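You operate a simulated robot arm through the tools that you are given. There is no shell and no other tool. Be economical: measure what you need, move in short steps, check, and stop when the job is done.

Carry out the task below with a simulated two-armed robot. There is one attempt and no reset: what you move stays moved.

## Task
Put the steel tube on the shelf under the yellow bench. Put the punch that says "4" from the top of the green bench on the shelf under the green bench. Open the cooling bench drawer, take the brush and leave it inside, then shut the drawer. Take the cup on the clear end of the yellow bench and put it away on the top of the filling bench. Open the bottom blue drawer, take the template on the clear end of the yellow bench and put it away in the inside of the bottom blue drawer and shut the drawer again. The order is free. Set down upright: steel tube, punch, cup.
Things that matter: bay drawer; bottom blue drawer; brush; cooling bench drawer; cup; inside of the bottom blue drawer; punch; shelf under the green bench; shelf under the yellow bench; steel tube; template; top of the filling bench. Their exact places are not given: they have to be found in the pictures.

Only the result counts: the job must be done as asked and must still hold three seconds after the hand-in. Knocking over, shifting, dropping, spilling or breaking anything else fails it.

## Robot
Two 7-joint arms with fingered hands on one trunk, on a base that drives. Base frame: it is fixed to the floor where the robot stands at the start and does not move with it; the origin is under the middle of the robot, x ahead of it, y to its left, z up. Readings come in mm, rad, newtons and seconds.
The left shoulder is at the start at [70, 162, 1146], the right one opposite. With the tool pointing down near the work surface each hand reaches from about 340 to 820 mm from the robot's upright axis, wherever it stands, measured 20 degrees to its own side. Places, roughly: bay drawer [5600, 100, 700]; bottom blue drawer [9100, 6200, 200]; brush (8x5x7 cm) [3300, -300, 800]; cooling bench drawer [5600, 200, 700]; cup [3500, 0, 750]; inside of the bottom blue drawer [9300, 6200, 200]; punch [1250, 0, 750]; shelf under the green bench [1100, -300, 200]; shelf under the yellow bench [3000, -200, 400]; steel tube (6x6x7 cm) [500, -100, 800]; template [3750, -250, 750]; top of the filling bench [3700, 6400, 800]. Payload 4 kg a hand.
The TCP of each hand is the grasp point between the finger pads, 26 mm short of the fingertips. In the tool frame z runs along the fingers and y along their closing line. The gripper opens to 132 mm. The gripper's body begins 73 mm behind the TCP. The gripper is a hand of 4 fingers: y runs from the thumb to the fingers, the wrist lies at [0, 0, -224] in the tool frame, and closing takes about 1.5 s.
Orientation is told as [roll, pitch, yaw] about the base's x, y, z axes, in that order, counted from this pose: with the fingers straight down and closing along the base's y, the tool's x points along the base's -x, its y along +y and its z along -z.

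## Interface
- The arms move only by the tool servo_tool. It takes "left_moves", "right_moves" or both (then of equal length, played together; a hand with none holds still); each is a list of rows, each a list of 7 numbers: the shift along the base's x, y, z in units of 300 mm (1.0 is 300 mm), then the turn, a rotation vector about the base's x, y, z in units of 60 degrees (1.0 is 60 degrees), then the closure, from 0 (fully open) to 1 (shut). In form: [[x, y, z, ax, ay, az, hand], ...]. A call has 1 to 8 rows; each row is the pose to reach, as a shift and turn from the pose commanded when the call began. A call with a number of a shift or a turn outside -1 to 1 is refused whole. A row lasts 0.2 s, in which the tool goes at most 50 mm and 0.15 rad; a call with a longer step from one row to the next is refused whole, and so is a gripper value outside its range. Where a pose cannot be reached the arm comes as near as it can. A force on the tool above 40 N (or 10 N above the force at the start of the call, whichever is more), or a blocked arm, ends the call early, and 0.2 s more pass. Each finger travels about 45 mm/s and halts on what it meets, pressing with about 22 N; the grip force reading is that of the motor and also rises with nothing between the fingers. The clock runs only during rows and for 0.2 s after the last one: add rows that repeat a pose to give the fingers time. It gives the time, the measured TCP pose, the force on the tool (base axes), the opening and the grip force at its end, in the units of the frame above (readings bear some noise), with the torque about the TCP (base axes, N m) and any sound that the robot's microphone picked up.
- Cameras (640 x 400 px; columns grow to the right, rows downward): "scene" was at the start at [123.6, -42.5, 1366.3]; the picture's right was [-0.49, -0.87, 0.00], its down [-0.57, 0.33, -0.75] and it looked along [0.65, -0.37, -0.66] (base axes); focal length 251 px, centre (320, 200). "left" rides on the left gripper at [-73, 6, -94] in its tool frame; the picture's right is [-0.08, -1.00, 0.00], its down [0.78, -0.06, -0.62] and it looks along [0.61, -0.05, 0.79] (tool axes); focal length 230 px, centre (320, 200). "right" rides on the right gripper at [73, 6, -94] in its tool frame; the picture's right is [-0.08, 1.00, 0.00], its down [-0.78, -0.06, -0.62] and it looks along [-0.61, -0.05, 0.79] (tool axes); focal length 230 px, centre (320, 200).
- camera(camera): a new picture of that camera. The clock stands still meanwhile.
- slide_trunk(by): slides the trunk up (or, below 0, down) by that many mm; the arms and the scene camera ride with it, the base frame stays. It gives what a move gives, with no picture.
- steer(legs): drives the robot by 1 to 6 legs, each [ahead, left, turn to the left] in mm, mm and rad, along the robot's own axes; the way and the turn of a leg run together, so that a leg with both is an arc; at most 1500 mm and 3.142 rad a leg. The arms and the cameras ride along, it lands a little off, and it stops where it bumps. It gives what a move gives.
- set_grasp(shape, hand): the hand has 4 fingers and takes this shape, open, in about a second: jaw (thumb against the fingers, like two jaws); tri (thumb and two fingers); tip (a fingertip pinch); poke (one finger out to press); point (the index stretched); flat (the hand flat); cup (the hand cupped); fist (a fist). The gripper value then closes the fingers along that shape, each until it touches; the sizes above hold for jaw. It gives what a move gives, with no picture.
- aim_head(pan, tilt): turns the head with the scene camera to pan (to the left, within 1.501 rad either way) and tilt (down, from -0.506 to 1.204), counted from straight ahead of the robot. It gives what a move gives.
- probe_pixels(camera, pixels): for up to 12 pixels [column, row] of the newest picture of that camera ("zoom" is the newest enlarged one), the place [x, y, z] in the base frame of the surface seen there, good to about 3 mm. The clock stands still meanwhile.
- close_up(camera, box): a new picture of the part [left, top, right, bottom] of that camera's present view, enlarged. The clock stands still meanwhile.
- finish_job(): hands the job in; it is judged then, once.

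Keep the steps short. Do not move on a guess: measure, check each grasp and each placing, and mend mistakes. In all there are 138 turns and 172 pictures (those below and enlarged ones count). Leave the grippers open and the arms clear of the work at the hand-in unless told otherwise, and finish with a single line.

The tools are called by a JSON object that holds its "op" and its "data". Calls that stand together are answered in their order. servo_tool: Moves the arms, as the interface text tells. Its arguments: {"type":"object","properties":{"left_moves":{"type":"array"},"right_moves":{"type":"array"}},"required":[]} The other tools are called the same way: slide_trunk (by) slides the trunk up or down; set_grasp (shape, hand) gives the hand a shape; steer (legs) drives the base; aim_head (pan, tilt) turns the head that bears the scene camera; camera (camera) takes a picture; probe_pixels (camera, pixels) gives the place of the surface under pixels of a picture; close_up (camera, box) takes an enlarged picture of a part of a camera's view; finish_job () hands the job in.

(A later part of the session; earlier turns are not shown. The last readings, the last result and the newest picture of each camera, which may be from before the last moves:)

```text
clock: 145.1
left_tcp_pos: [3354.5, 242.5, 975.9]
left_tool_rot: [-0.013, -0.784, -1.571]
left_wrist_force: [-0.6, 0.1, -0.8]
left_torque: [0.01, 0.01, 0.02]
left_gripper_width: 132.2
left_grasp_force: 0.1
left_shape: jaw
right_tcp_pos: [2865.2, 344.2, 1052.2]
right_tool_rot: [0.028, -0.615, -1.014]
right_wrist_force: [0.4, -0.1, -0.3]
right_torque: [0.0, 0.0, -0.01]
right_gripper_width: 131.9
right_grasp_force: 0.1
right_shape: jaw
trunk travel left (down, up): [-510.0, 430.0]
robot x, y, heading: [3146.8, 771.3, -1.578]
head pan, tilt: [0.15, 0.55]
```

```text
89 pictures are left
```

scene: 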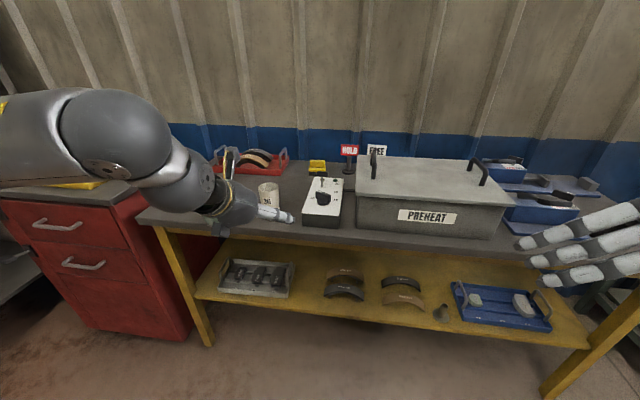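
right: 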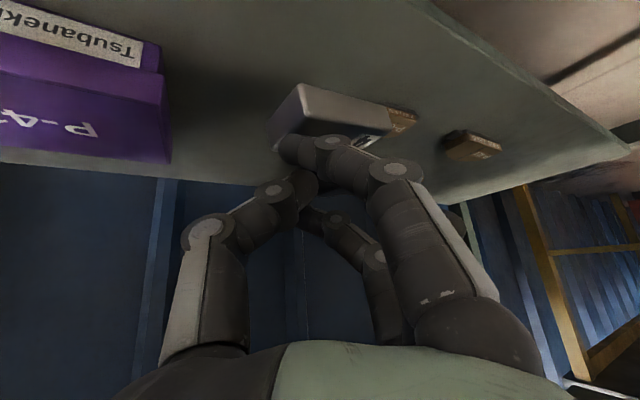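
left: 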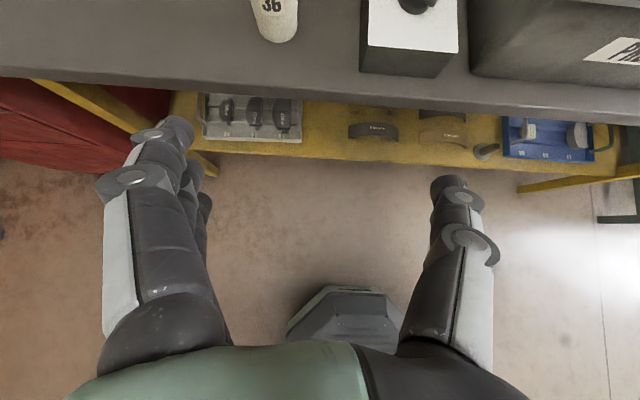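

Zoom on the brush and probe it, the sign, the lever, and the base front.

{"op": "close_up", "data": {"camera": "scene", "box": [290, 140, 380, 200]}}

{"op": "probe_pixels", "data": {"camera": "left", "pixels": [[345, 289], [300, 320]]}}

{"op": "probe_pixels", "data": {"camera": "scene", "pixels": [[312, 163], [325, 163], [317, 161], [317, 166], [317, 172], [322, 180], [350, 172], [346, 170], [309, 172], [326, 172], [322, 188]]}}

```text
6.67 times, centred on (335, 170) of scene
```

zoom: 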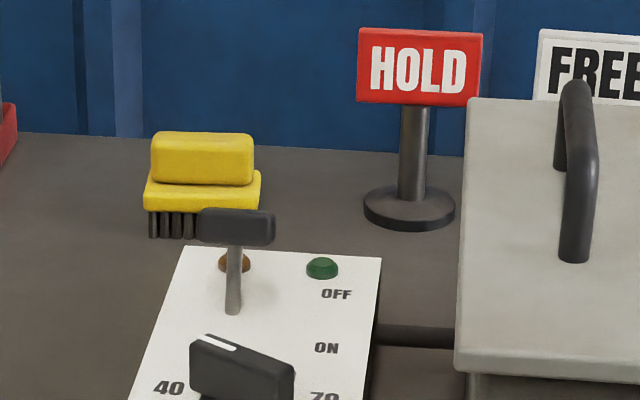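

```text
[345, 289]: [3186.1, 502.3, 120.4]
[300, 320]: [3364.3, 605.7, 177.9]
```

```text
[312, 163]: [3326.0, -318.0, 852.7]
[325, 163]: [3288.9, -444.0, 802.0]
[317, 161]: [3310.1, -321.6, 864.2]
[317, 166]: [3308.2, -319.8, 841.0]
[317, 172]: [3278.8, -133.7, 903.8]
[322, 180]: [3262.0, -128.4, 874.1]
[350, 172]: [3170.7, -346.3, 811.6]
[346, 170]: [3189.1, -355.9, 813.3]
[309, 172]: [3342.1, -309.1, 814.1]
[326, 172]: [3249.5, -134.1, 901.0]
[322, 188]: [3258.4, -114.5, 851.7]
```

Brush handle: x 3283–3333, front y≈-318, top z≈868 (long axis along y). Base front is 270 mm ahead of its centre, so I drive 320 closer with hands high above the cup and preheat box.

{"op": "steer", "data": {"legs": [[320, 0, 0]]}}

{"op": "camera", "data": {"camera": "left"}}

{"op": "camera", "data": {"camera": "scene"}}

```text
clock: 147.1
left_tcp_pos: [3350.8, -66.2, 975.2]
left_tool_rot: [-0.014, -0.783, -1.573]
left_wrist_force: [0.2, 0.1, -0.6]
left_torque: [0.0, 0.0, 0.01]
left_gripper_width: 132.2
left_grasp_force: 0.1
left_shape: jaw
right_tcp_pos: [2862.9, 36.8, 1052.7]
right_tool_rot: [0.03, -0.614, -1.016]
right_wrist_force: [-0.1, 0.0, 0.0]
right_torque: [0.04, 0.01, 0.05]
right_gripper_width: 131.9
right_grasp_force: 0.1
right_shape: jaw
trunk travel left (down, up): [-510.0, 430.0]
robot x, y, heading: [3147.8, 462.6, -1.579]
head pan, tilt: [0.15, 0.55]
```

```text
87 pictures are left
```

left: 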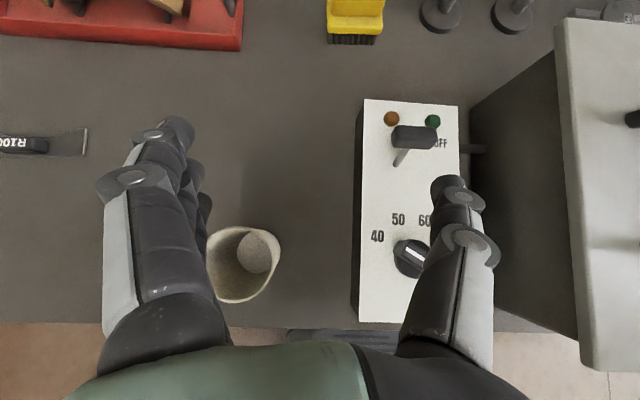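

```text
86 pictures are left
```

scene: 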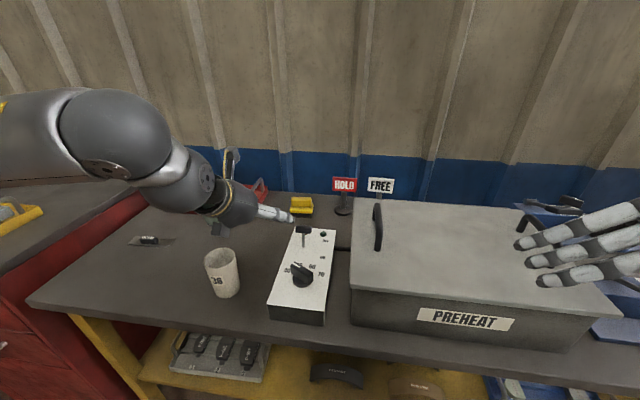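

Move over toward the brush, pre-closing slightly.

{"op": "servo_tool", "data": {"left_moves": [[-0.03, -0.13, 0, 0, 0, 0, 0.1], [-0.06, -0.26, -0.02, 0, 0, 0, 0.2], [-0.1, -0.39, -0.04, 0, 0, 0, 0.28], [-0.14, -0.51, -0.06, 0, 0, 0, 0.28], [-0.143, -0.6, -0.08, 0, 0, 0, 0.28], [-0.143, -0.6, -0.08, 0, 0, 0, 0.28]]}}

{"op": "camera", "data": {"camera": "left"}}

```text
clock: 148.5
left_tcp_pos: [3310.4, -246.7, 952.7]
left_tool_rot: [-0.013, -0.784, -1.572]
left_wrist_force: [0.4, -0.6, -0.9]
left_torque: [0.02, 0.02, 0.01]
left_gripper_width: 95.1
left_grasp_force: 0.1
left_shape: jaw
right_tcp_pos: [2862.5, 37.9, 1053.3]
right_tool_rot: [0.027, -0.614, -1.016]
right_wrist_force: [0.1, 0.1, -0.2]
right_torque: [-0.02, -0.02, 0.01]
right_gripper_width: 131.9
right_grasp_force: 0.0
right_shape: jaw
trunk travel left (down, up): [-510.0, 430.0]
robot x, y, heading: [3148.1, 467.9, -1.575]
head pan, tilt: [0.15, 0.55]
```

```text
85 pictures are left
```

left: 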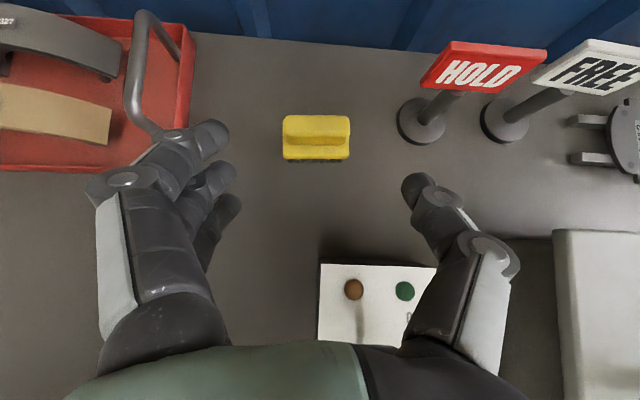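

Probe the brush from this view.

{"op": "probe_pixels", "data": {"camera": "left", "pixels": [[287, 120], [346, 120], [290, 140], [344, 140], [317, 118], [317, 138], [317, 150], [286, 157], [348, 157], [420, 120], [170, 130]]}}

{"op": "close_up", "data": {"camera": "left", "box": [260, 90, 380, 180]}}

```text
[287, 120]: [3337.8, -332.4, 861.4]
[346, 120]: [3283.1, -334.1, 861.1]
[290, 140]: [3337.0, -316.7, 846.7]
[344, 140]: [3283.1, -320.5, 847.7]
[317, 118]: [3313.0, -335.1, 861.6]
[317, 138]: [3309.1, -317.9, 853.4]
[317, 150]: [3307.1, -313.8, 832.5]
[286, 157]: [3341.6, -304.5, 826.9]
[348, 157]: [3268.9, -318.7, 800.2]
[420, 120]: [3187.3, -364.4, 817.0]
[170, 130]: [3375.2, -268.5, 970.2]
```

```text
4.44 times, centred on (320, 135) of left
```

zoom: 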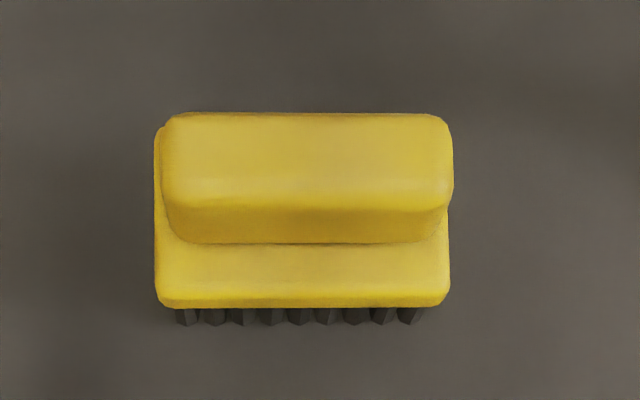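

Brush: long axis along x (≈3278–3342), handle y −336…−318, z 832–862. Go to TCP (3310,-311,864) and close along x.

{"op": "servo_tool", "data": {"left_moves": [[0, -0.07, -0.1, 0, 0, 0, 0.28], [0, -0.14, -0.2, 0, 0, 0, 0.28], [0, -0.213, -0.297, 0, 0, 0, 0.28], [0, -0.213, -0.297, 0, 0, 0, 0.28]]}}

{"op": "close_up", "data": {"camera": "left", "box": [160, 80, 480, 280]}}

```text
clock: 149.5
left_tcp_pos: [3312.3, -310.4, 863.9]
left_tool_rot: [-0.012, -0.783, -1.574]
left_wrist_force: [0.4, -0.1, -0.6]
left_torque: [0.0, -0.02, 0.02]
left_gripper_width: 95.1
left_grasp_force: 0.0
left_shape: jaw
right_tcp_pos: [2862.0, 36.7, 1053.6]
right_tool_rot: [0.028, -0.614, -1.013]
right_wrist_force: [-0.6, -0.6, -0.2]
right_torque: [-0.02, 0.02, -0.01]
right_gripper_width: 131.8
right_grasp_force: 0.0
right_shape: jaw
trunk travel left (down, up): [-510.0, 430.0]
robot x, y, heading: [3145.7, 460.9, -1.582]
head pan, tilt: [0.15, 0.55]
```

```text
2.00 times, centred on (320, 180) of left
```

zoom: 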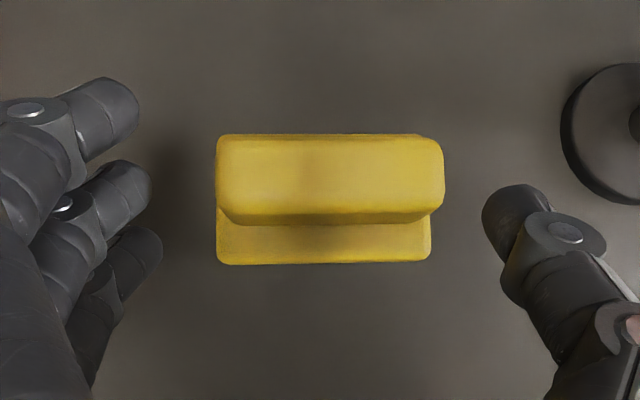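

Well placed. Close.

{"op": "servo_tool", "data": {"left_moves": [[0, -0.01, -0.01, 0, 0, 0, 0.5], [0, -0.01, -0.01, 0, 0, 0, 1], [0, -0.01, -0.01, 0, 0, 0, 1], [0, -0.01, -0.01, 0, 0, 0, 1], [0, -0.01, -0.01, 0, 0, 0, 1], [0, -0.01, -0.01, 0, 0, 0, 1]]}}

{"op": "servo_tool", "data": {"left_moves": [[0, 0, 0.03, 0, 0, 0, 1], [0, 0, 0.08, 0, 0, 0, 1], [0, 0, 0.15, 0, 0, 0, 1], [0, 0, 0.25, 0, 0, 0, 1], [0, 0, 0.35, 0, 0, 0, 1]]}}

{"op": "close_up", "data": {"camera": "left", "box": [160, 80, 480, 280]}}

```text
clock: 150.9
left_tcp_pos: [3311.4, -313.2, 860.4]
left_tool_rot: [-0.013, -0.785, -1.572]
left_wrist_force: [-1.1, 0.1, 0.7]
left_torque: [0.03, 0.01, 0.01]
left_gripper_width: 58.7
left_grasp_force: 22.0
left_shape: jaw
right_tcp_pos: [2862.5, 36.1, 1052.3]
right_tool_rot: [0.028, -0.616, -1.016]
right_wrist_force: [-0.3, 0.4, -0.3]
right_torque: [0.01, 0.01, 0.04]
right_gripper_width: 131.7
right_grasp_force: 0.1
right_shape: jaw
trunk travel left (down, up): [-510.0, 430.0]
robot x, y, heading: [3145.3, 464.2, -1.573]
head pan, tilt: [0.15, 0.55]
```

```text
clock: 152.1
left_tcp_pos: [3310.3, -313.8, 964.5]
left_tool_rot: [-0.013, -0.784, -1.573]
left_wrist_force: [0.2, 0.2, -0.7]
left_torque: [-0.01, 0.01, -0.02]
left_gripper_width: 58.4
left_grasp_force: 21.9
left_shape: jaw
right_tcp_pos: [2863.0, 36.5, 1052.7]
right_tool_rot: [0.029, -0.613, -1.015]
right_wrist_force: [0.2, 0.4, 0.4]
right_torque: [0.03, 0.0, 0.04]
right_gripper_width: 131.9
right_grasp_force: 0.1
right_shape: jaw
trunk travel left (down, up): [-510.0, 430.0]
robot x, y, heading: [3148.6, 459.8, -1.581]
head pan, tilt: [0.15, 0.55]
```

```text
2.00 times, centred on (320, 180) of left
```

zoom: 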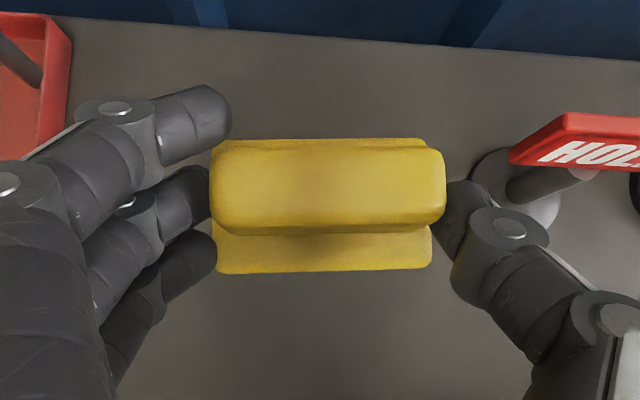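

Brush is secured. Retract it, back the base off, and look toward the cooling bench.

{"op": "servo_tool", "data": {"left_moves": [[0, 0.15, 0.1, 0, 0, 0, 1], [0, 0.3, 0.15, 0, 0, 0, 1], [0, 0.45, 0.15, 0, 0, 0, 1], [0, 0.6, 0.15, 0, 0, 0, 1], [0, 0.75, 0.15, 0, 0, 0, 1], [0, 0.88, 0.15, 0, 0, 0, 1]]}}

{"op": "steer", "data": {"legs": [[-700, 0, 0], [0, 1200, 0]]}}

{"op": "aim_head", "data": {"pan": 0.7, "tilt": 0.35}}

{"op": "camera", "data": {"camera": "scene"}}

{"op": "aim_head", "data": {"pan": 1.45, "tilt": 0.3}}

{"op": "camera", "data": {"camera": "scene"}}

```text
refused: row 1 steps farther than a row can; nothing moved
```

```text
clock: 161.6
left_tcp_pos: [4525.2, 334.5, 963.0]
left_tool_rot: [-0.012, -0.784, -1.589]
left_wrist_force: [-0.4, -0.7, -1.9]
left_torque: [0.02, 0.03, 0.0]
left_gripper_width: 58.4
left_grasp_force: 21.8
left_shape: jaw
right_tcp_pos: [4082.6, 693.0, 1053.3]
right_tool_rot: [0.027, -0.614, -1.032]
right_wrist_force: [0.3, -0.1, 0.0]
right_torque: [-0.03, -0.01, 0.0]
right_gripper_width: 132.0
right_grasp_force: 0.1
right_shape: jaw
trunk travel left (down, up): [-510.0, 430.0]
robot x, y, heading: [4369.6, 1112.9, -1.594]
head pan, tilt: [0.15, 0.55]
```

```text
clock: 162.6
left_tcp_pos: [4524.6, 334.8, 963.8]
left_tool_rot: [-0.012, -0.784, -1.59]
left_wrist_force: [-0.3, -0.1, -0.5]
left_torque: [0.03, -0.04, -0.03]
left_gripper_width: 58.4
left_grasp_force: 21.6
left_shape: jaw
right_tcp_pos: [4083.0, 693.9, 1052.9]
right_tool_rot: [0.03, -0.613, -1.031]
right_wrist_force: [0.2, 0.0, -0.6]
right_torque: [0.0, -0.02, 0.01]
right_gripper_width: 131.8
right_grasp_force: 0.1
right_shape: jaw
trunk travel left (down, up): [-510.0, 430.0]
robot x, y, heading: [4370.6, 1118.3, -1.597]
head pan, tilt: [0.7, 0.351]
```

```text
81 pictures are left
```

scene: 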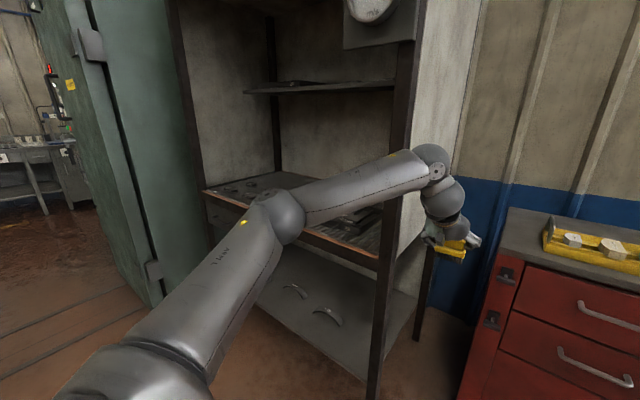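

```text
clock: 163.7
left_tcp_pos: [4525.3, 335.4, 964.5]
left_tool_rot: [-0.013, -0.785, -1.588]
left_wrist_force: [-0.9, 0.5, -1.5]
left_torque: [0.02, 0.02, 0.04]
left_gripper_width: 58.5
left_grasp_force: 21.5
left_shape: jaw
right_tcp_pos: [4083.3, 693.1, 1051.4]
right_tool_rot: [0.027, -0.614, -1.032]
right_wrist_force: [0.8, 0.0, -0.5]
right_torque: [-0.03, -0.01, 0.02]
right_gripper_width: 131.9
right_grasp_force: 0.1
right_shape: jaw
trunk travel left (down, up): [-510.0, 430.0]
robot x, y, heading: [4370.9, 1114.2, -1.595]
head pan, tilt: [1.45, 0.3]
```

```text
80 pictures are left
```

scene: 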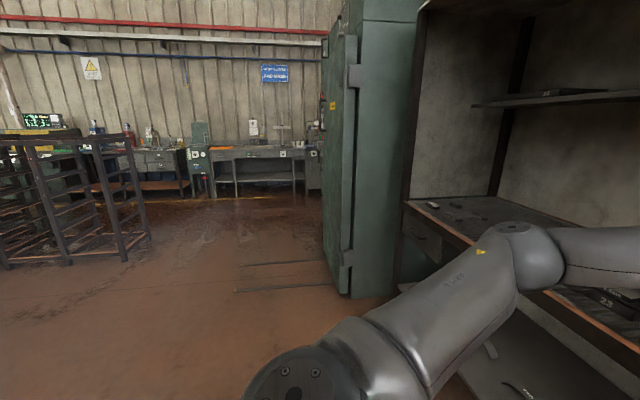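

The base moved though the retract was refused (no harm). Retract the left hand now with smaller steps, then drive on left to face the cooling bay.

{"op": "servo_tool", "data": {"left_moves": [[0, 0.12, 0.05, 0, 0, 0, 1], [0, 0.26, 0.1, 0, 0, 0, 1], [0, 0.4, 0.12, 0, 0, 0, 1], [0, 0.54, 0.12, 0, 0, 0, 1], [0, 0.68, 0.12, 0, 0, 0, 1], [0, 0.8, 0.12, 0, 0, 0, 1]]}}

{"op": "steer", "data": {"legs": [[-150, 0, 0.02], [0, 1000, 0]]}}

{"op": "aim_head", "data": {"pan": 0, "tilt": 0.4}}

{"op": "camera", "data": {"camera": "scene"}}

```text
clock: 165.1
left_tcp_pos: [4527.0, 576.6, 999.6]
left_tool_rot: [-0.012, -0.785, -1.589]
left_wrist_force: [-0.1, 0.2, -1.3]
left_torque: [0.02, 0.0, 0.0]
left_gripper_width: 58.0
left_grasp_force: 21.9
left_shape: jaw
right_tcp_pos: [4083.1, 693.5, 1053.0]
right_tool_rot: [0.027, -0.615, -1.033]
right_wrist_force: [0.1, 0.3, -0.2]
right_torque: [-0.03, -0.02, 0.0]
right_gripper_width: 132.0
right_grasp_force: 0.0
right_shape: jaw
trunk travel left (down, up): [-510.0, 430.0]
robot x, y, heading: [4374.1, 1113.5, -1.598]
head pan, tilt: [1.45, 0.3]
```

```text
clock: 171.3
left_tcp_pos: [5556.3, 745.7, 999.4]
left_tool_rot: [-0.013, -0.783, -1.536]
left_wrist_force: [-1.2, -0.5, -0.1]
left_torque: [0.03, -0.02, 0.02]
left_gripper_width: 58.1
left_grasp_force: 22.0
left_shape: jaw
right_tcp_pos: [5107.3, 839.5, 1053.2]
right_tool_rot: [0.027, -0.616, -0.98]
right_wrist_force: [0.4, 0.0, -0.5]
right_torque: [0.0, 0.01, -0.01]
right_gripper_width: 132.0
right_grasp_force: 0.0
right_shape: jaw
trunk travel left (down, up): [-510.0, 430.0]
robot x, y, heading: [5375.5, 1276.1, -1.542]
head pan, tilt: [1.45, 0.3]
```

```text
clock: 172.8
left_tcp_pos: [5556.3, 744.4, 998.0]
left_tool_rot: [-0.011, -0.782, -1.534]
left_wrist_force: [-0.4, -0.8, -1.5]
left_torque: [0.01, 0.0, 0.05]
left_gripper_width: 57.9
left_grasp_force: 21.6
left_shape: jaw
right_tcp_pos: [5107.2, 839.3, 1053.0]
right_tool_rot: [0.029, -0.614, -0.978]
right_wrist_force: [-0.4, -0.7, 0.3]
right_torque: [-0.02, -0.01, -0.01]
right_gripper_width: 131.8
right_grasp_force: 0.0
right_shape: jaw
trunk travel left (down, up): [-510.0, 430.0]
robot x, y, heading: [5374.8, 1275.9, -1.544]
head pan, tilt: [0.0, 0.4]
```

```text
79 pictures are left
```

scene: 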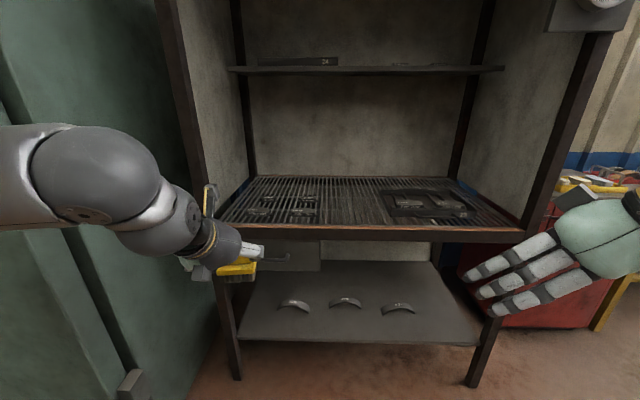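

A drawer is under the grate at (290,258), partly hidden by my hand. Zoom & probe.

{"op": "close_up", "data": {"camera": "scene", "box": [180, 210, 480, 350]}}

{"op": "probe_pixels", "data": {"camera": "scene", "pixels": [[300, 258], [315, 258], [280, 257], [330, 236], [215, 300], [500, 330], [120, 330], [200, 100], [300, 235], [460, 200], [250, 300]]}}

```text
2.13 times, centred on (330, 280) of scene
```

zoom: 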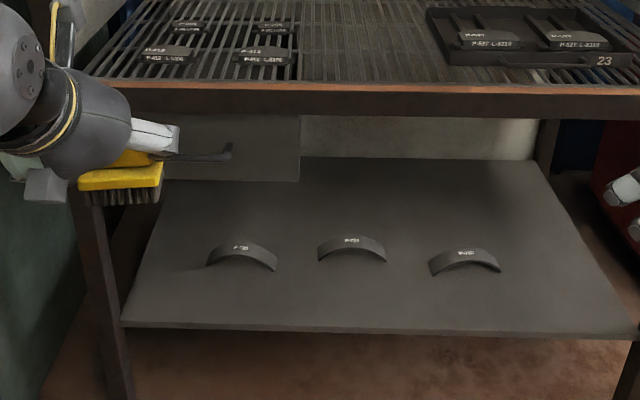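

```text
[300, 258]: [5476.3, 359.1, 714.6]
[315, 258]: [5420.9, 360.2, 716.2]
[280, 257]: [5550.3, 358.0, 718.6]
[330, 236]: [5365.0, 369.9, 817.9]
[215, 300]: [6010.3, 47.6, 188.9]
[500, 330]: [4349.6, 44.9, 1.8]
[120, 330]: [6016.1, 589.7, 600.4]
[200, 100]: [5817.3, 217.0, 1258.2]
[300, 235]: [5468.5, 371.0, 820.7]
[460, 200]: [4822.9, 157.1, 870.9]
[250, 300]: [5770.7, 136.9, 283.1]
```

Look left to measure the green door before moving further left.

{"op": "aim_head", "data": {"pan": 0.8, "tilt": 0.3}}

{"op": "camera", "data": {"camera": "scene"}}

{"op": "probe_pixels", "data": {"camera": "scene", "pixels": [[60, 200], [200, 100], [250, 80], [300, 100], [350, 350], [150, 250], [420, 100], [470, 340]]}}

```text
clock: 174.0
left_tcp_pos: [5556.6, 744.0, 998.3]
left_tool_rot: [-0.012, -0.784, -1.535]
left_wrist_force: [-0.2, -0.3, -1.6]
left_torque: [0.06, 0.01, -0.01]
left_gripper_width: 58.3
left_grasp_force: 21.4
left_shape: jaw
right_tcp_pos: [5106.5, 838.8, 1052.2]
right_tool_rot: [0.029, -0.614, -0.978]
right_wrist_force: [-0.6, -0.7, 0.7]
right_torque: [0.0, -0.03, 0.02]
right_gripper_width: 131.7
right_grasp_force: 0.0
right_shape: jaw
trunk travel left (down, up): [-510.0, 430.0]
robot x, y, heading: [5376.3, 1272.1, -1.544]
head pan, tilt: [0.799, 0.3]
```

```text
77 pictures are left
```

scene: 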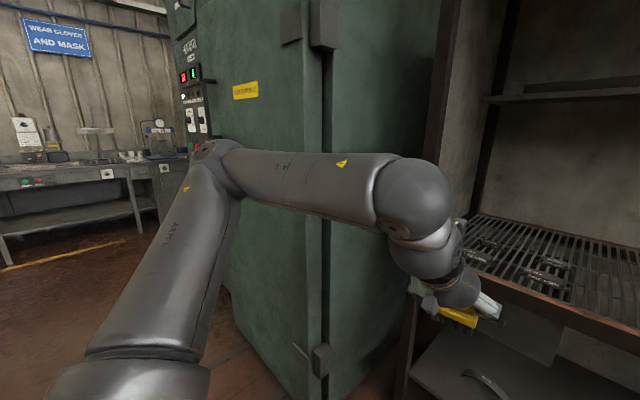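

```text
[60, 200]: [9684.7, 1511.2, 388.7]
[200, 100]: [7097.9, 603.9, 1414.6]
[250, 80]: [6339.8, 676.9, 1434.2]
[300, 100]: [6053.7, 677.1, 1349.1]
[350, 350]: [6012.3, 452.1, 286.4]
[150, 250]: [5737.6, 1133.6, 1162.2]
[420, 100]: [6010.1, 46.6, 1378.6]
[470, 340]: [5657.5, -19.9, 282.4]
```

Oven front is at y≈677, x≥6010. I'll turn the base left 0.5 rad so the right hand can reach the drawer handle with the left arm clear, and look at the handle.

{"op": "steer", "data": {"legs": [[0, 0, 0.5]]}}

{"op": "aim_head", "data": {"pan": -0.4, "tilt": 0.45}}

{"op": "camera", "data": {"camera": "scene"}}

{"op": "close_up", "data": {"camera": "scene", "box": [240, 190, 400, 290]}}

```text
clock: 175.8
left_tcp_pos: [5788.8, 897.3, 998.7]
left_tool_rot: [-0.013, -0.782, -1.035]
left_wrist_force: [0.3, -0.8, -1.1]
left_torque: [0.01, 0.0, 0.01]
left_gripper_width: 58.0
left_grasp_force: 21.7
left_shape: jaw
right_tcp_pos: [5349.5, 764.5, 1052.4]
right_tool_rot: [0.027, -0.613, -0.479]
right_wrist_force: [0.4, -0.9, 0.2]
right_torque: [-0.01, -0.04, -0.02]
right_gripper_width: 132.0
right_grasp_force: 0.1
right_shape: jaw
trunk travel left (down, up): [-510.0, 430.0]
robot x, y, heading: [5375.0, 1275.4, -1.043]
head pan, tilt: [0.799, 0.3]
```

```text
clock: 177.2
left_tcp_pos: [5789.2, 897.9, 999.3]
left_tool_rot: [-0.012, -0.784, -1.035]
left_wrist_force: [0.2, 0.8, -0.6]
left_torque: [0.01, -0.02, -0.01]
left_gripper_width: 58.3
left_grasp_force: 22.2
left_shape: jaw
right_tcp_pos: [5349.3, 764.3, 1051.5]
right_tool_rot: [0.028, -0.615, -0.477]
right_wrist_force: [-1.3, 0.1, 0.7]
right_torque: [-0.03, -0.01, -0.03]
right_gripper_width: 131.6
right_grasp_force: 0.1
right_shape: jaw
trunk travel left (down, up): [-510.0, 430.0]
robot x, y, heading: [5375.2, 1275.8, -1.037]
head pan, tilt: [-0.4, 0.45]
```

```text
76 pictures are left
```

scene: 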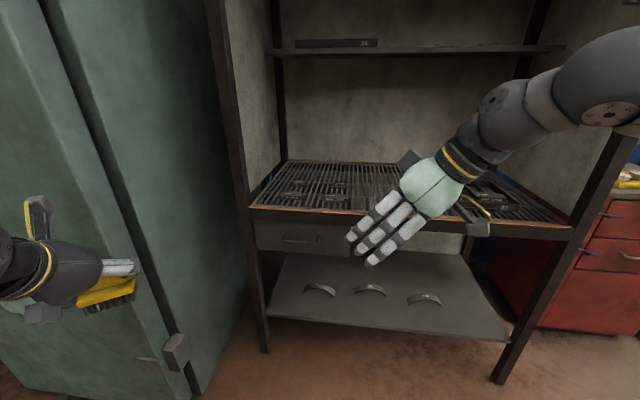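

```text
4.00 times, centred on (320, 240) of scene
```

zoom: 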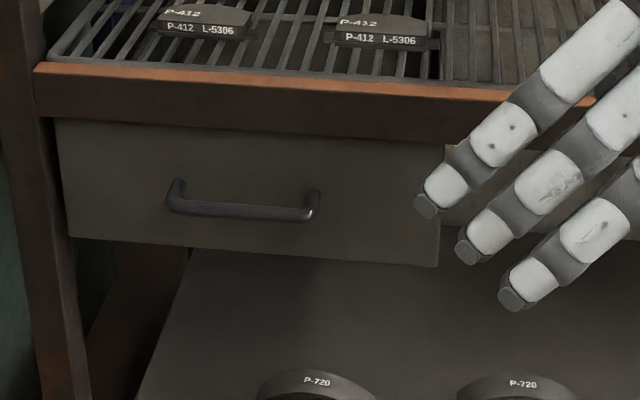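

{"op": "probe_pixels", "data": {"camera": "zoom", "pixels": [[245, 212], [190, 206], [300, 213], [172, 185], [315, 192], [245, 180], [75, 232], [435, 262], [60, 122], [435, 150], [240, 125], [240, 95]]}}

```text
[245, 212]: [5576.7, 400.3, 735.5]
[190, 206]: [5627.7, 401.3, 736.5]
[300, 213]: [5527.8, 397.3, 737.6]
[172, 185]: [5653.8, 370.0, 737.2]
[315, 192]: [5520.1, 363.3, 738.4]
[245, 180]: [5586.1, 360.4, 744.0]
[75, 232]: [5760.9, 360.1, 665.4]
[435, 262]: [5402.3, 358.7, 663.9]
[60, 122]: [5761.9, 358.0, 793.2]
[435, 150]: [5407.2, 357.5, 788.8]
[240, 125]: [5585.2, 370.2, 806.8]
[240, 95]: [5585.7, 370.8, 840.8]
```

Drawer x5402–5761, z664–790; handle bar at (5585, 397, 737). Plan: face the bench squarely at x≈5770, right hand rolled 90° so fingers/thumb close vertically around the bar. First bring the left hand inward, turn back and shift left.

{"op": "servo_tool", "data": {"left_moves": [[-0.09, -0.05, 0.03, 0, 0, 0, 1], [-0.18, -0.1, 0.06, 0, 0, 0, 1], [-0.27, -0.16, 0.1, 0, 0, 0, 1], [-0.37, -0.22, 0.15, 0, 0, 0, 1]]}}

{"op": "steer", "data": {"legs": [[0, 0, -0.53], [0, 395, 0]]}}

{"op": "aim_head", "data": {"pan": -0.1, "tilt": 0.5}}

{"op": "camera", "data": {"camera": "scene"}}

```text
clock: 178.2
left_tcp_pos: [5673.8, 830.1, 1042.5]
left_tool_rot: [-0.01, -0.783, -1.037]
left_wrist_force: [0.9, 0.0, -1.7]
left_torque: [0.01, -0.01, 0.01]
left_gripper_width: 58.1
left_grasp_force: 22.2
left_shape: jaw
right_tcp_pos: [5349.2, 764.2, 1051.6]
right_tool_rot: [0.031, -0.614, -0.478]
right_wrist_force: [-0.6, -0.6, -0.6]
right_torque: [-0.01, -0.01, -0.04]
right_gripper_width: 131.6
right_grasp_force: 0.0
right_shape: jaw
trunk travel left (down, up): [-510.0, 430.0]
robot x, y, heading: [5369.0, 1272.4, -1.04]
head pan, tilt: [-0.4, 0.45]
```

```text
clock: 182.1
left_tcp_pos: [5819.9, 748.6, 1040.5]
left_tool_rot: [-0.011, -0.784, -1.538]
left_wrist_force: [0.6, 0.7, -2.0]
left_torque: [0.01, 0.0, -0.01]
left_gripper_width: 58.0
left_grasp_force: 21.7
left_shape: jaw
right_tcp_pos: [5501.3, 849.2, 1052.6]
right_tool_rot: [0.027, -0.614, -0.981]
right_wrist_force: [-0.6, 0.1, -1.3]
right_torque: [-0.03, 0.01, 0.0]
right_gripper_width: 131.8
right_grasp_force: 0.1
right_shape: jaw
trunk travel left (down, up): [-510.0, 430.0]
robot x, y, heading: [5771.4, 1283.1, -1.541]
head pan, tilt: [-0.4, 0.45]
```

```text
clock: 182.9
left_tcp_pos: [5819.8, 749.6, 1042.5]
left_tool_rot: [-0.011, -0.784, -1.538]
left_wrist_force: [-0.6, -0.8, -1.4]
left_torque: [0.04, 0.0, -0.04]
left_gripper_width: 57.7
left_grasp_force: 22.4
left_shape: jaw
right_tcp_pos: [5502.0, 850.1, 1053.6]
right_tool_rot: [0.03, -0.615, -0.982]
right_wrist_force: [-0.2, -0.7, -0.4]
right_torque: [0.03, 0.02, 0.0]
right_gripper_width: 132.1
right_grasp_force: 0.0
right_shape: jaw
trunk travel left (down, up): [-510.0, 430.0]
robot x, y, heading: [5769.4, 1282.9, -1.543]
head pan, tilt: [-0.099, 0.499]
```

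```text
74 pictures are left
```

scene: 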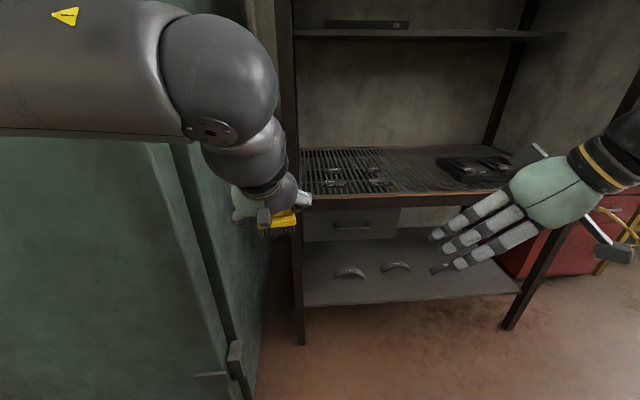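

Now orient the right hand in free air: roll +90° about its axis, pitch up 45°, yaw −24°.

{"op": "servo_tool", "data": {"right_moves": [[0, 0, 0, 0.044, -0.066, -0.112, 0], [0, 0, 0, 0.088, -0.132, -0.224, 0], [0, 0, 0, 0.132, -0.198, -0.337, 0], [0, 0, 0, 0.176, -0.264, -0.449, 0], [0, 0, 0, 0.22, -0.33, -0.562, 0], [0, 0, 0, 0.264, -0.396, -0.674, 0], [0, 0, 0, 0.31, -0.465, -0.79, 0]]}}

{"op": "servo_tool", "data": {"right_moves": [[0, 0, 0, 0.044, -0.066, -0.112, 0], [0, 0, 0, 0.088, -0.132, -0.224, 0], [0, 0, 0, 0.132, -0.198, -0.337, 0], [0, 0, 0, 0.17, -0.254, -0.432, 0]]}}

{"op": "servo_tool", "data": {"right_moves": [[0, 0, 0, -0.1, -0.07, 0, 0], [0, 0, 0, -0.2, -0.135, 0, 0], [0, 0, 0, -0.3, -0.2, 0, 0], [0, 0, 0, -0.4, -0.265, 0, 0], [0, 0, 0, -0.5, -0.333, 0, 0], [0, 0, 0, -0.6, -0.4, 0, 0]]}}

{"op": "servo_tool", "data": {"right_moves": [[0, 0, 0, 0, 0, -0.13, 0], [0, 0, 0, 0, 0, -0.26, 0], [0, 0, 0, 0, 0, -0.4, 0]]}}

{"op": "camera", "data": {"camera": "right"}}

```text
clock: 184.5
left_tcp_pos: [5818.8, 747.9, 1041.2]
left_tool_rot: [-0.012, -0.783, -1.537]
left_wrist_force: [0.7, -0.4, -1.8]
left_torque: [0.03, 0.0, -0.02]
left_gripper_width: 58.2
left_grasp_force: 22.0
left_shape: jaw
right_tcp_pos: [5501.5, 849.7, 1051.8]
right_tool_rot: [0.571, -0.31, -2.083]
right_wrist_force: [-0.4, 0.7, 0.2]
right_torque: [0.01, 0.02, 0.01]
right_gripper_width: 132.0
right_grasp_force: 0.1
right_shape: jaw
trunk travel left (down, up): [-510.0, 430.0]
robot x, y, heading: [5771.5, 1285.2, -1.547]
head pan, tilt: [-0.099, 0.499]
```

```text
clock: 185.5
left_tcp_pos: [5819.3, 749.6, 1042.4]
left_tool_rot: [-0.013, -0.783, -1.539]
left_wrist_force: [-0.3, -0.7, -0.7]
left_torque: [0.03, 0.02, -0.02]
left_gripper_width: 57.8
left_grasp_force: 21.3
left_shape: jaw
right_tcp_pos: [5501.6, 849.3, 1051.5]
right_tool_rot: [0.644, 0.001, -2.548]
right_wrist_force: [-0.7, -0.8, 0.3]
right_torque: [0.0, 0.0, -0.01]
right_gripper_width: 132.0
right_grasp_force: 0.1
right_shape: jaw
trunk travel left (down, up): [-510.0, 430.0]
robot x, y, heading: [5765.8, 1287.8, -1.542]
head pan, tilt: [-0.099, 0.499]
```

```text
clock: 186.9
left_tcp_pos: [5819.7, 749.6, 1041.3]
left_tool_rot: [-0.013, -0.784, -1.54]
left_wrist_force: [-0.6, 0.2, -2.0]
left_torque: [0.03, -0.01, 0.03]
left_gripper_width: 57.7
left_grasp_force: 22.4
left_shape: jaw
right_tcp_pos: [5482.6, 827.5, 1060.1]
right_tool_rot: [1.402, -0.003, -2.55]
right_wrist_force: [-0.6, -0.2, 0.8]
right_torque: [-0.02, -0.02, 0.02]
right_gripper_width: 132.1
right_grasp_force: 0.0
right_shape: jaw
right hand out of reach, approached as far as the arm can: row 4, 5, 6
trunk travel left (down, up): [-510.0, 430.0]
robot x, y, heading: [5769.3, 1287.1, -1.547]
head pan, tilt: [-0.099, 0.499]
```

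```text
clock: 187.7
left_tcp_pos: [5820.1, 749.4, 1041.7]
left_tool_rot: [-0.013, -0.785, -1.537]
left_wrist_force: [0.2, -0.8, -0.7]
left_torque: [0.02, 0.02, 0.01]
left_gripper_width: 58.1
left_grasp_force: 21.8
left_shape: jaw
right_tcp_pos: [5440.7, 771.5, 1086.1]
right_tool_rot: [1.397, -0.005, -2.971]
right_wrist_force: [0.4, -0.1, 0.6]
right_torque: [0.05, -0.04, -0.02]
right_gripper_width: 131.9
right_grasp_force: 0.1
right_shape: jaw
right hand out of reach, approached as far as the arm can: row 1, 2, 3
trunk travel left (down, up): [-510.0, 430.0]
robot x, y, heading: [5771.2, 1284.9, -1.542]
head pan, tilt: [-0.099, 0.499]
```

```text
73 pictures are left
```

right: 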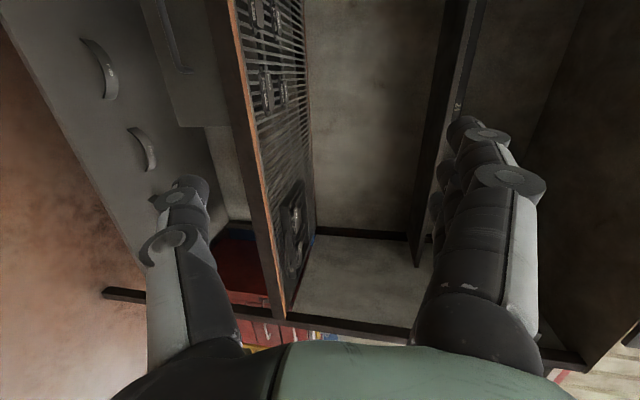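

Orientation is right (pointing −y, slightly left/down, fingers up). Lower trunk 150, drive ahead 135, then extend the hand toward the handle.

{"op": "slide_trunk", "data": {"by": -150}}

{"op": "steer", "data": {"legs": [[135, 0, 0]]}}

{"op": "servo_tool", "data": {"right_moves": [[0.05, -0.12, -0.05, 0, 0, 0, 0], [0.1, -0.25, -0.1, 0, 0, 0, 0], [0.15, -0.38, -0.15, 0, 0, 0, 0], [0.2, -0.5, -0.2, 0, 0, 0, 0], [0.2, -0.5, -0.2, 0, 0, 0, 0]]}}

{"op": "camera", "data": {"camera": "right"}}

{"op": "camera", "data": {"camera": "scene"}}

```text
clock: 189.4
left_tcp_pos: [5819.2, 748.5, 891.2]
left_tool_rot: [-0.012, -0.783, -1.537]
left_wrist_force: [0.1, 0.5, -1.8]
left_torque: [0.02, 0.02, 0.0]
left_gripper_width: 58.2
left_grasp_force: 22.2
left_shape: jaw
right_tcp_pos: [5440.9, 770.0, 936.7]
right_tool_rot: [1.399, -0.003, -2.969]
right_wrist_force: [-0.1, 0.4, -0.6]
right_torque: [0.02, 0.01, 0.0]
right_gripper_width: 131.7
right_grasp_force: 0.0
right_shape: jaw
trunk travel left (down, up): [-360.0, 580.0]
robot x, y, heading: [5770.0, 1282.5, -1.544]
head pan, tilt: [-0.099, 0.499]
```

```text
clock: 190.7
left_tcp_pos: [5822.6, 614.6, 891.7]
left_tool_rot: [-0.013, -0.782, -1.538]
left_wrist_force: [0.4, 0.2, -1.1]
left_torque: [0.02, 0.03, 0.01]
left_gripper_width: 58.0
left_grasp_force: 21.9
left_shape: jaw
right_tcp_pos: [5443.8, 634.9, 935.2]
right_tool_rot: [1.398, -0.004, -2.97]
right_wrist_force: [-0.6, -0.6, 0.0]
right_torque: [-0.03, -0.03, 0.0]
right_gripper_width: 131.9
right_grasp_force: 0.1
right_shape: jaw
trunk travel left (down, up): [-360.0, 580.0]
robot x, y, heading: [5768.8, 1152.5, -1.542]
head pan, tilt: [-0.099, 0.499]
```

```text
clock: 191.9
left_tcp_pos: [5821.6, 615.2, 892.0]
left_tool_rot: [-0.013, -0.783, -1.541]
left_wrist_force: [0.4, -0.4, -2.0]
left_torque: [0.0, 0.0, 0.02]
left_gripper_width: 58.2
left_grasp_force: 21.9
left_shape: jaw
right_tcp_pos: [5503.8, 487.0, 874.3]
right_tool_rot: [1.401, -0.006, -2.97]
right_wrist_force: [0.4, -0.8, 0.3]
right_torque: [0.03, -0.01, -0.01]
right_gripper_width: 131.6
right_grasp_force: 0.0
right_shape: jaw
trunk travel left (down, up): [-360.0, 580.0]
robot x, y, heading: [5770.0, 1150.5, -1.541]
head pan, tilt: [-0.099, 0.499]
```

```text
72 pictures are left
```

right: 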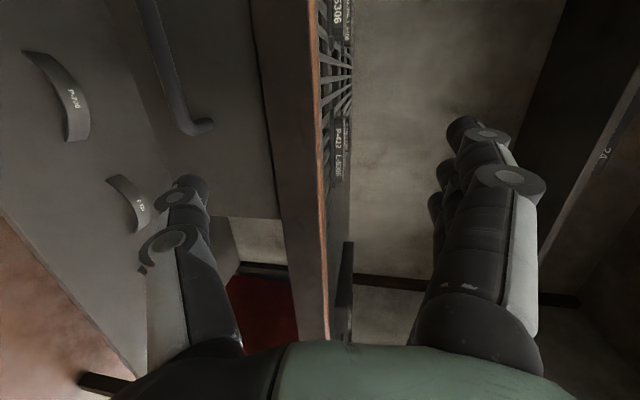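

```text
71 pictures are left
```

scene: 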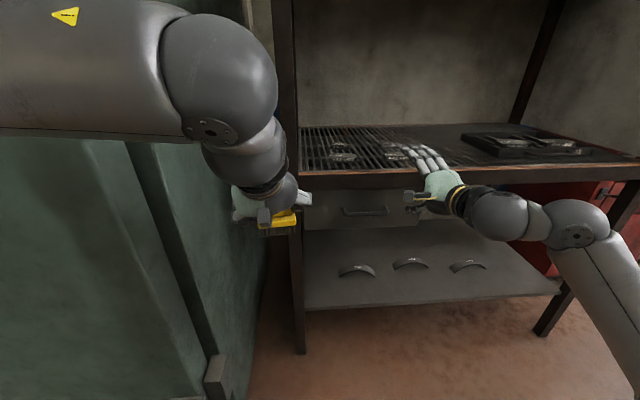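

Reachable. Lower in front of the handle with fingers pre-closed to about 60 mm.

{"op": "servo_tool", "data": {"right_moves": [[0.06, 0, -0.12, 0, 0, 0, 0.2], [0.12, 0, -0.24, 0, 0, 0, 0.4], [0.19, 0, -0.36, 0, 0, 0, 0.5], [0.253, 0, -0.457, 0, 0, 0, 0.55], [0.253, -0.05, -0.457, 0, 0, 0, 0.55], [0.253, -0.05, -0.457, 0, 0, 0, 0.55]]}}

{"op": "camera", "data": {"camera": "right"}}

```text
clock: 193.3
left_tcp_pos: [5822.1, 614.7, 892.1]
left_tool_rot: [-0.013, -0.784, -1.539]
left_wrist_force: [0.2, 0.7, -1.0]
left_torque: [0.02, 0.02, 0.01]
left_gripper_width: 58.3
left_grasp_force: 21.8
left_shape: jaw
right_tcp_pos: [5580.2, 471.7, 737.1]
right_tool_rot: [1.397, -0.005, -2.969]
right_wrist_force: [-0.4, 1.3, 0.6]
right_torque: [0.02, 0.01, 0.01]
right_gripper_width: 60.1
right_grasp_force: 0.0
right_shape: jaw
trunk travel left (down, up): [-360.0, 580.0]
robot x, y, heading: [5774.3, 1147.9, -1.546]
head pan, tilt: [-0.099, 0.499]
```

```text
70 pictures are left
```

right: 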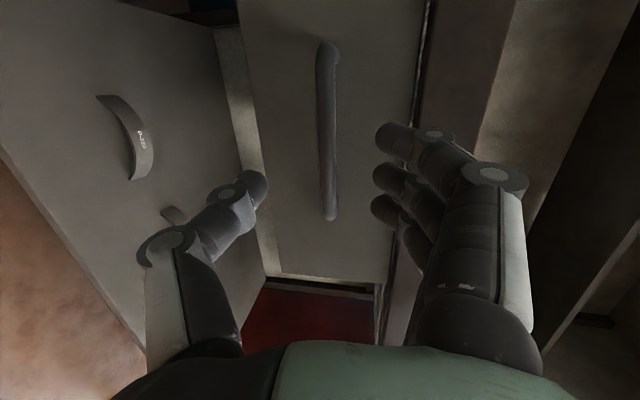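

Bar sits centred between thumb and fingers. Advance to y≈402 and close.

{"op": "servo_tool", "data": {"right_moves": [[0.01, -0.08, 0, 0, 0, 0, 0.55], [0.02, -0.16, 0, 0, 0, 0, 0.55], [0.03, -0.225, 0, 0, 0, 0, 0.55], [0.03, -0.225, 0, 0, 0, 0, 0.8], [0.03, -0.225, 0, 0, 0, 0, 1], [0.03, -0.225, 0, 0, 0, 0, 1], [0.03, -0.225, 0, 0, 0, 0, 1], [0.03, -0.225, 0, 0, 0, 0, 1]]}}

{"op": "camera", "data": {"camera": "right"}}

```text
clock: 195.1
left_tcp_pos: [5823.4, 614.9, 891.8]
left_tool_rot: [-0.011, -0.784, -1.539]
left_wrist_force: [-0.7, 0.2, -1.7]
left_torque: [0.02, -0.01, 0.0]
left_gripper_width: 57.9
left_grasp_force: 22.3
left_shape: jaw
right_tcp_pos: [5588.6, 404.4, 737.5]
right_tool_rot: [1.398, -0.005, -2.97]
right_wrist_force: [1.3, -1.9, -0.4]
right_torque: [0.0, -0.08, 0.05]
right_gripper_width: 4.5
right_grasp_force: 22.2
right_shape: jaw
trunk travel left (down, up): [-360.0, 580.0]
robot x, y, heading: [5773.0, 1151.4, -1.542]
head pan, tilt: [-0.099, 0.499]
```

```text
69 pictures are left
```

right: 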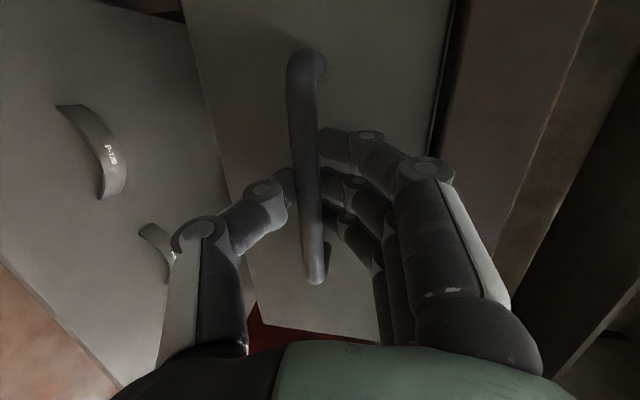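

Fingers caught behind the bar. Pull by driving the base back 250.

{"op": "steer", "data": {"legs": [[-250, 0, 0]]}}

{"op": "camera", "data": {"camera": "scene"}}

{"op": "camera", "data": {"camera": "right"}}

```text
clock: 196.9
left_tcp_pos: [5814.9, 855.6, 891.9]
left_tool_rot: [-0.01, -0.781, -1.543]
left_wrist_force: [-0.3, 0.0, -0.7]
left_torque: [0.04, 0.03, 0.02]
left_gripper_width: 58.0
left_grasp_force: 22.3
left_shape: jaw
right_tcp_pos: [5579.9, 645.6, 736.9]
right_tool_rot: [1.395, -0.003, -2.976]
right_wrist_force: [-3.1, -2.9, -7.6]
right_torque: [-0.1, 0.02, 0.01]
right_gripper_width: 1.4
right_grasp_force: 22.0
right_shape: jaw
trunk travel left (down, up): [-360.0, 580.0]
robot x, y, heading: [5764.1, 1394.2, -1.55]
head pan, tilt: [-0.099, 0.499]
```

```text
68 pictures are left
```

scene: 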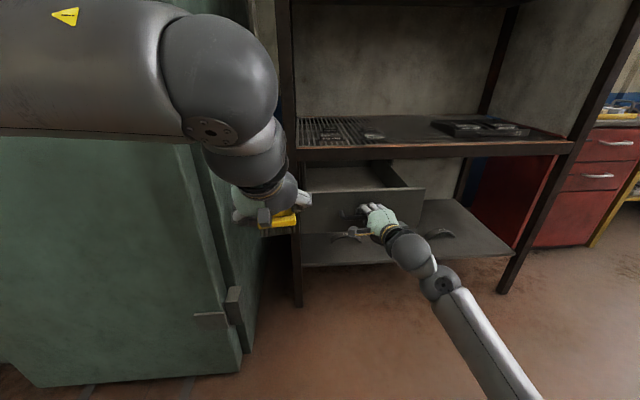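

```text
67 pictures are left
```

right: 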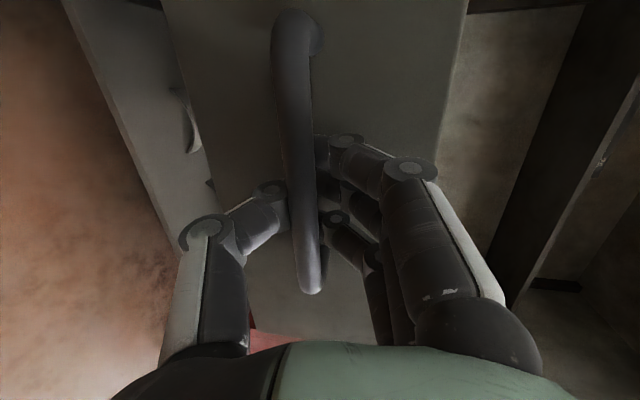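

Drawer is open ~243 mm. Open the right hand, back off 120, raise the right hand 220.

{"op": "servo_tool", "data": {"right_moves": [[0, 0, 0, 0, 0, 0, 0.8], [0, 0, 0, 0, 0, 0, 0.6], [0, 0, 0, 0, 0, 0, 0.5], [0, 0, 0, 0, 0, 0, 0.45], [0, 0, 0, 0, 0, 0, 0.45]]}}

{"op": "steer", "data": {"legs": [[-130, 0, 0]]}}

{"op": "servo_tool", "data": {"right_moves": [[-0.05, 0, 0.14, 0, 0, 0, 0.45], [-0.1, 0, 0.28, 0, 0, 0, 0.45], [-0.15, 0, 0.42, 0, 0, 0, 0.45], [-0.2, 0, 0.56, 0, 0, 0, 0.45], [-0.25, 0, 0.7, 0, 0, 0, 0.45]]}}

{"op": "aim_head", "data": {"pan": -0.1, "tilt": 0.6}}

{"op": "camera", "data": {"camera": "scene"}}

```text
clock: 198.1
left_tcp_pos: [5814.8, 856.9, 892.2]
left_tool_rot: [-0.013, -0.784, -1.542]
left_wrist_force: [-0.2, -0.8, -1.7]
left_torque: [0.02, 0.01, 0.02]
left_gripper_width: 57.6
left_grasp_force: 22.5
left_shape: jaw
right_tcp_pos: [5580.0, 646.0, 737.5]
right_tool_rot: [1.397, -0.005, -2.977]
right_wrist_force: [-0.6, 2.6, -1.4]
right_torque: [-0.07, -0.01, -0.05]
right_gripper_width: 70.8
right_grasp_force: 0.1
right_shape: jaw
trunk travel left (down, up): [-360.0, 580.0]
robot x, y, heading: [5768.0, 1390.9, -1.55]
head pan, tilt: [-0.099, 0.499]
```

```text
clock: 199.4
left_tcp_pos: [5809.2, 993.1, 892.2]
left_tool_rot: [-0.011, -0.785, -1.546]
left_wrist_force: [-0.4, 0.5, -0.9]
left_torque: [0.04, 0.0, 0.0]
left_gripper_width: 57.8
left_grasp_force: 21.9
left_shape: jaw
right_tcp_pos: [5572.4, 782.9, 739.0]
right_tool_rot: [1.397, -0.005, -2.979]
right_wrist_force: [0.9, 0.8, 1.1]
right_torque: [0.01, 0.04, 0.01]
right_gripper_width: 71.7
right_grasp_force: 0.1
right_shape: jaw
trunk travel left (down, up): [-360.0, 580.0]
robot x, y, heading: [5765.9, 1530.1, -1.549]
head pan, tilt: [-0.099, 0.499]
```

```text
clock: 200.6
left_tcp_pos: [5809.1, 992.0, 892.0]
left_tool_rot: [-0.011, -0.784, -1.545]
left_wrist_force: [-0.1, 1.6, -0.5]
left_torque: [-0.02, 0.0, 0.0]
left_gripper_width: 58.1
left_grasp_force: 22.1
left_shape: jaw
right_tcp_pos: [5495.7, 783.8, 947.7]
right_tool_rot: [1.396, -0.003, -2.981]
right_wrist_force: [-0.9, -0.2, -0.7]
right_torque: [0.01, 0.02, 0.0]
right_gripper_width: 72.0
right_grasp_force: 0.0
right_shape: jaw
trunk travel left (down, up): [-360.0, 580.0]
robot x, y, heading: [5763.5, 1525.8, -1.556]
head pan, tilt: [-0.099, 0.499]
```

```text
clock: 201.3
left_tcp_pos: [5809.3, 992.6, 892.1]
left_tool_rot: [-0.014, -0.784, -1.547]
left_wrist_force: [-0.3, -1.0, -1.0]
left_torque: [0.04, -0.01, -0.02]
left_gripper_width: 58.0
left_grasp_force: 21.3
left_shape: jaw
right_tcp_pos: [5496.0, 782.3, 947.5]
right_tool_rot: [1.395, -0.006, -2.98]
right_wrist_force: [0.0, 0.9, 0.2]
right_torque: [0.03, 0.03, 0.0]
right_gripper_width: 71.6
right_grasp_force: 0.0
right_shape: jaw
trunk travel left (down, up): [-360.0, 580.0]
robot x, y, heading: [5764.2, 1527.3, -1.551]
head pan, tilt: [-0.099, 0.6]
```

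```text
66 pictures are left
```

scene: 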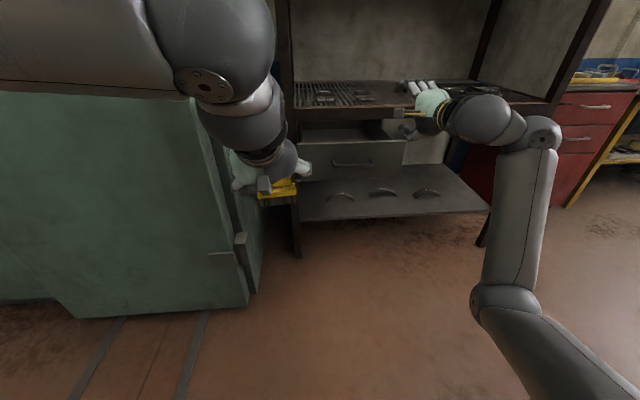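

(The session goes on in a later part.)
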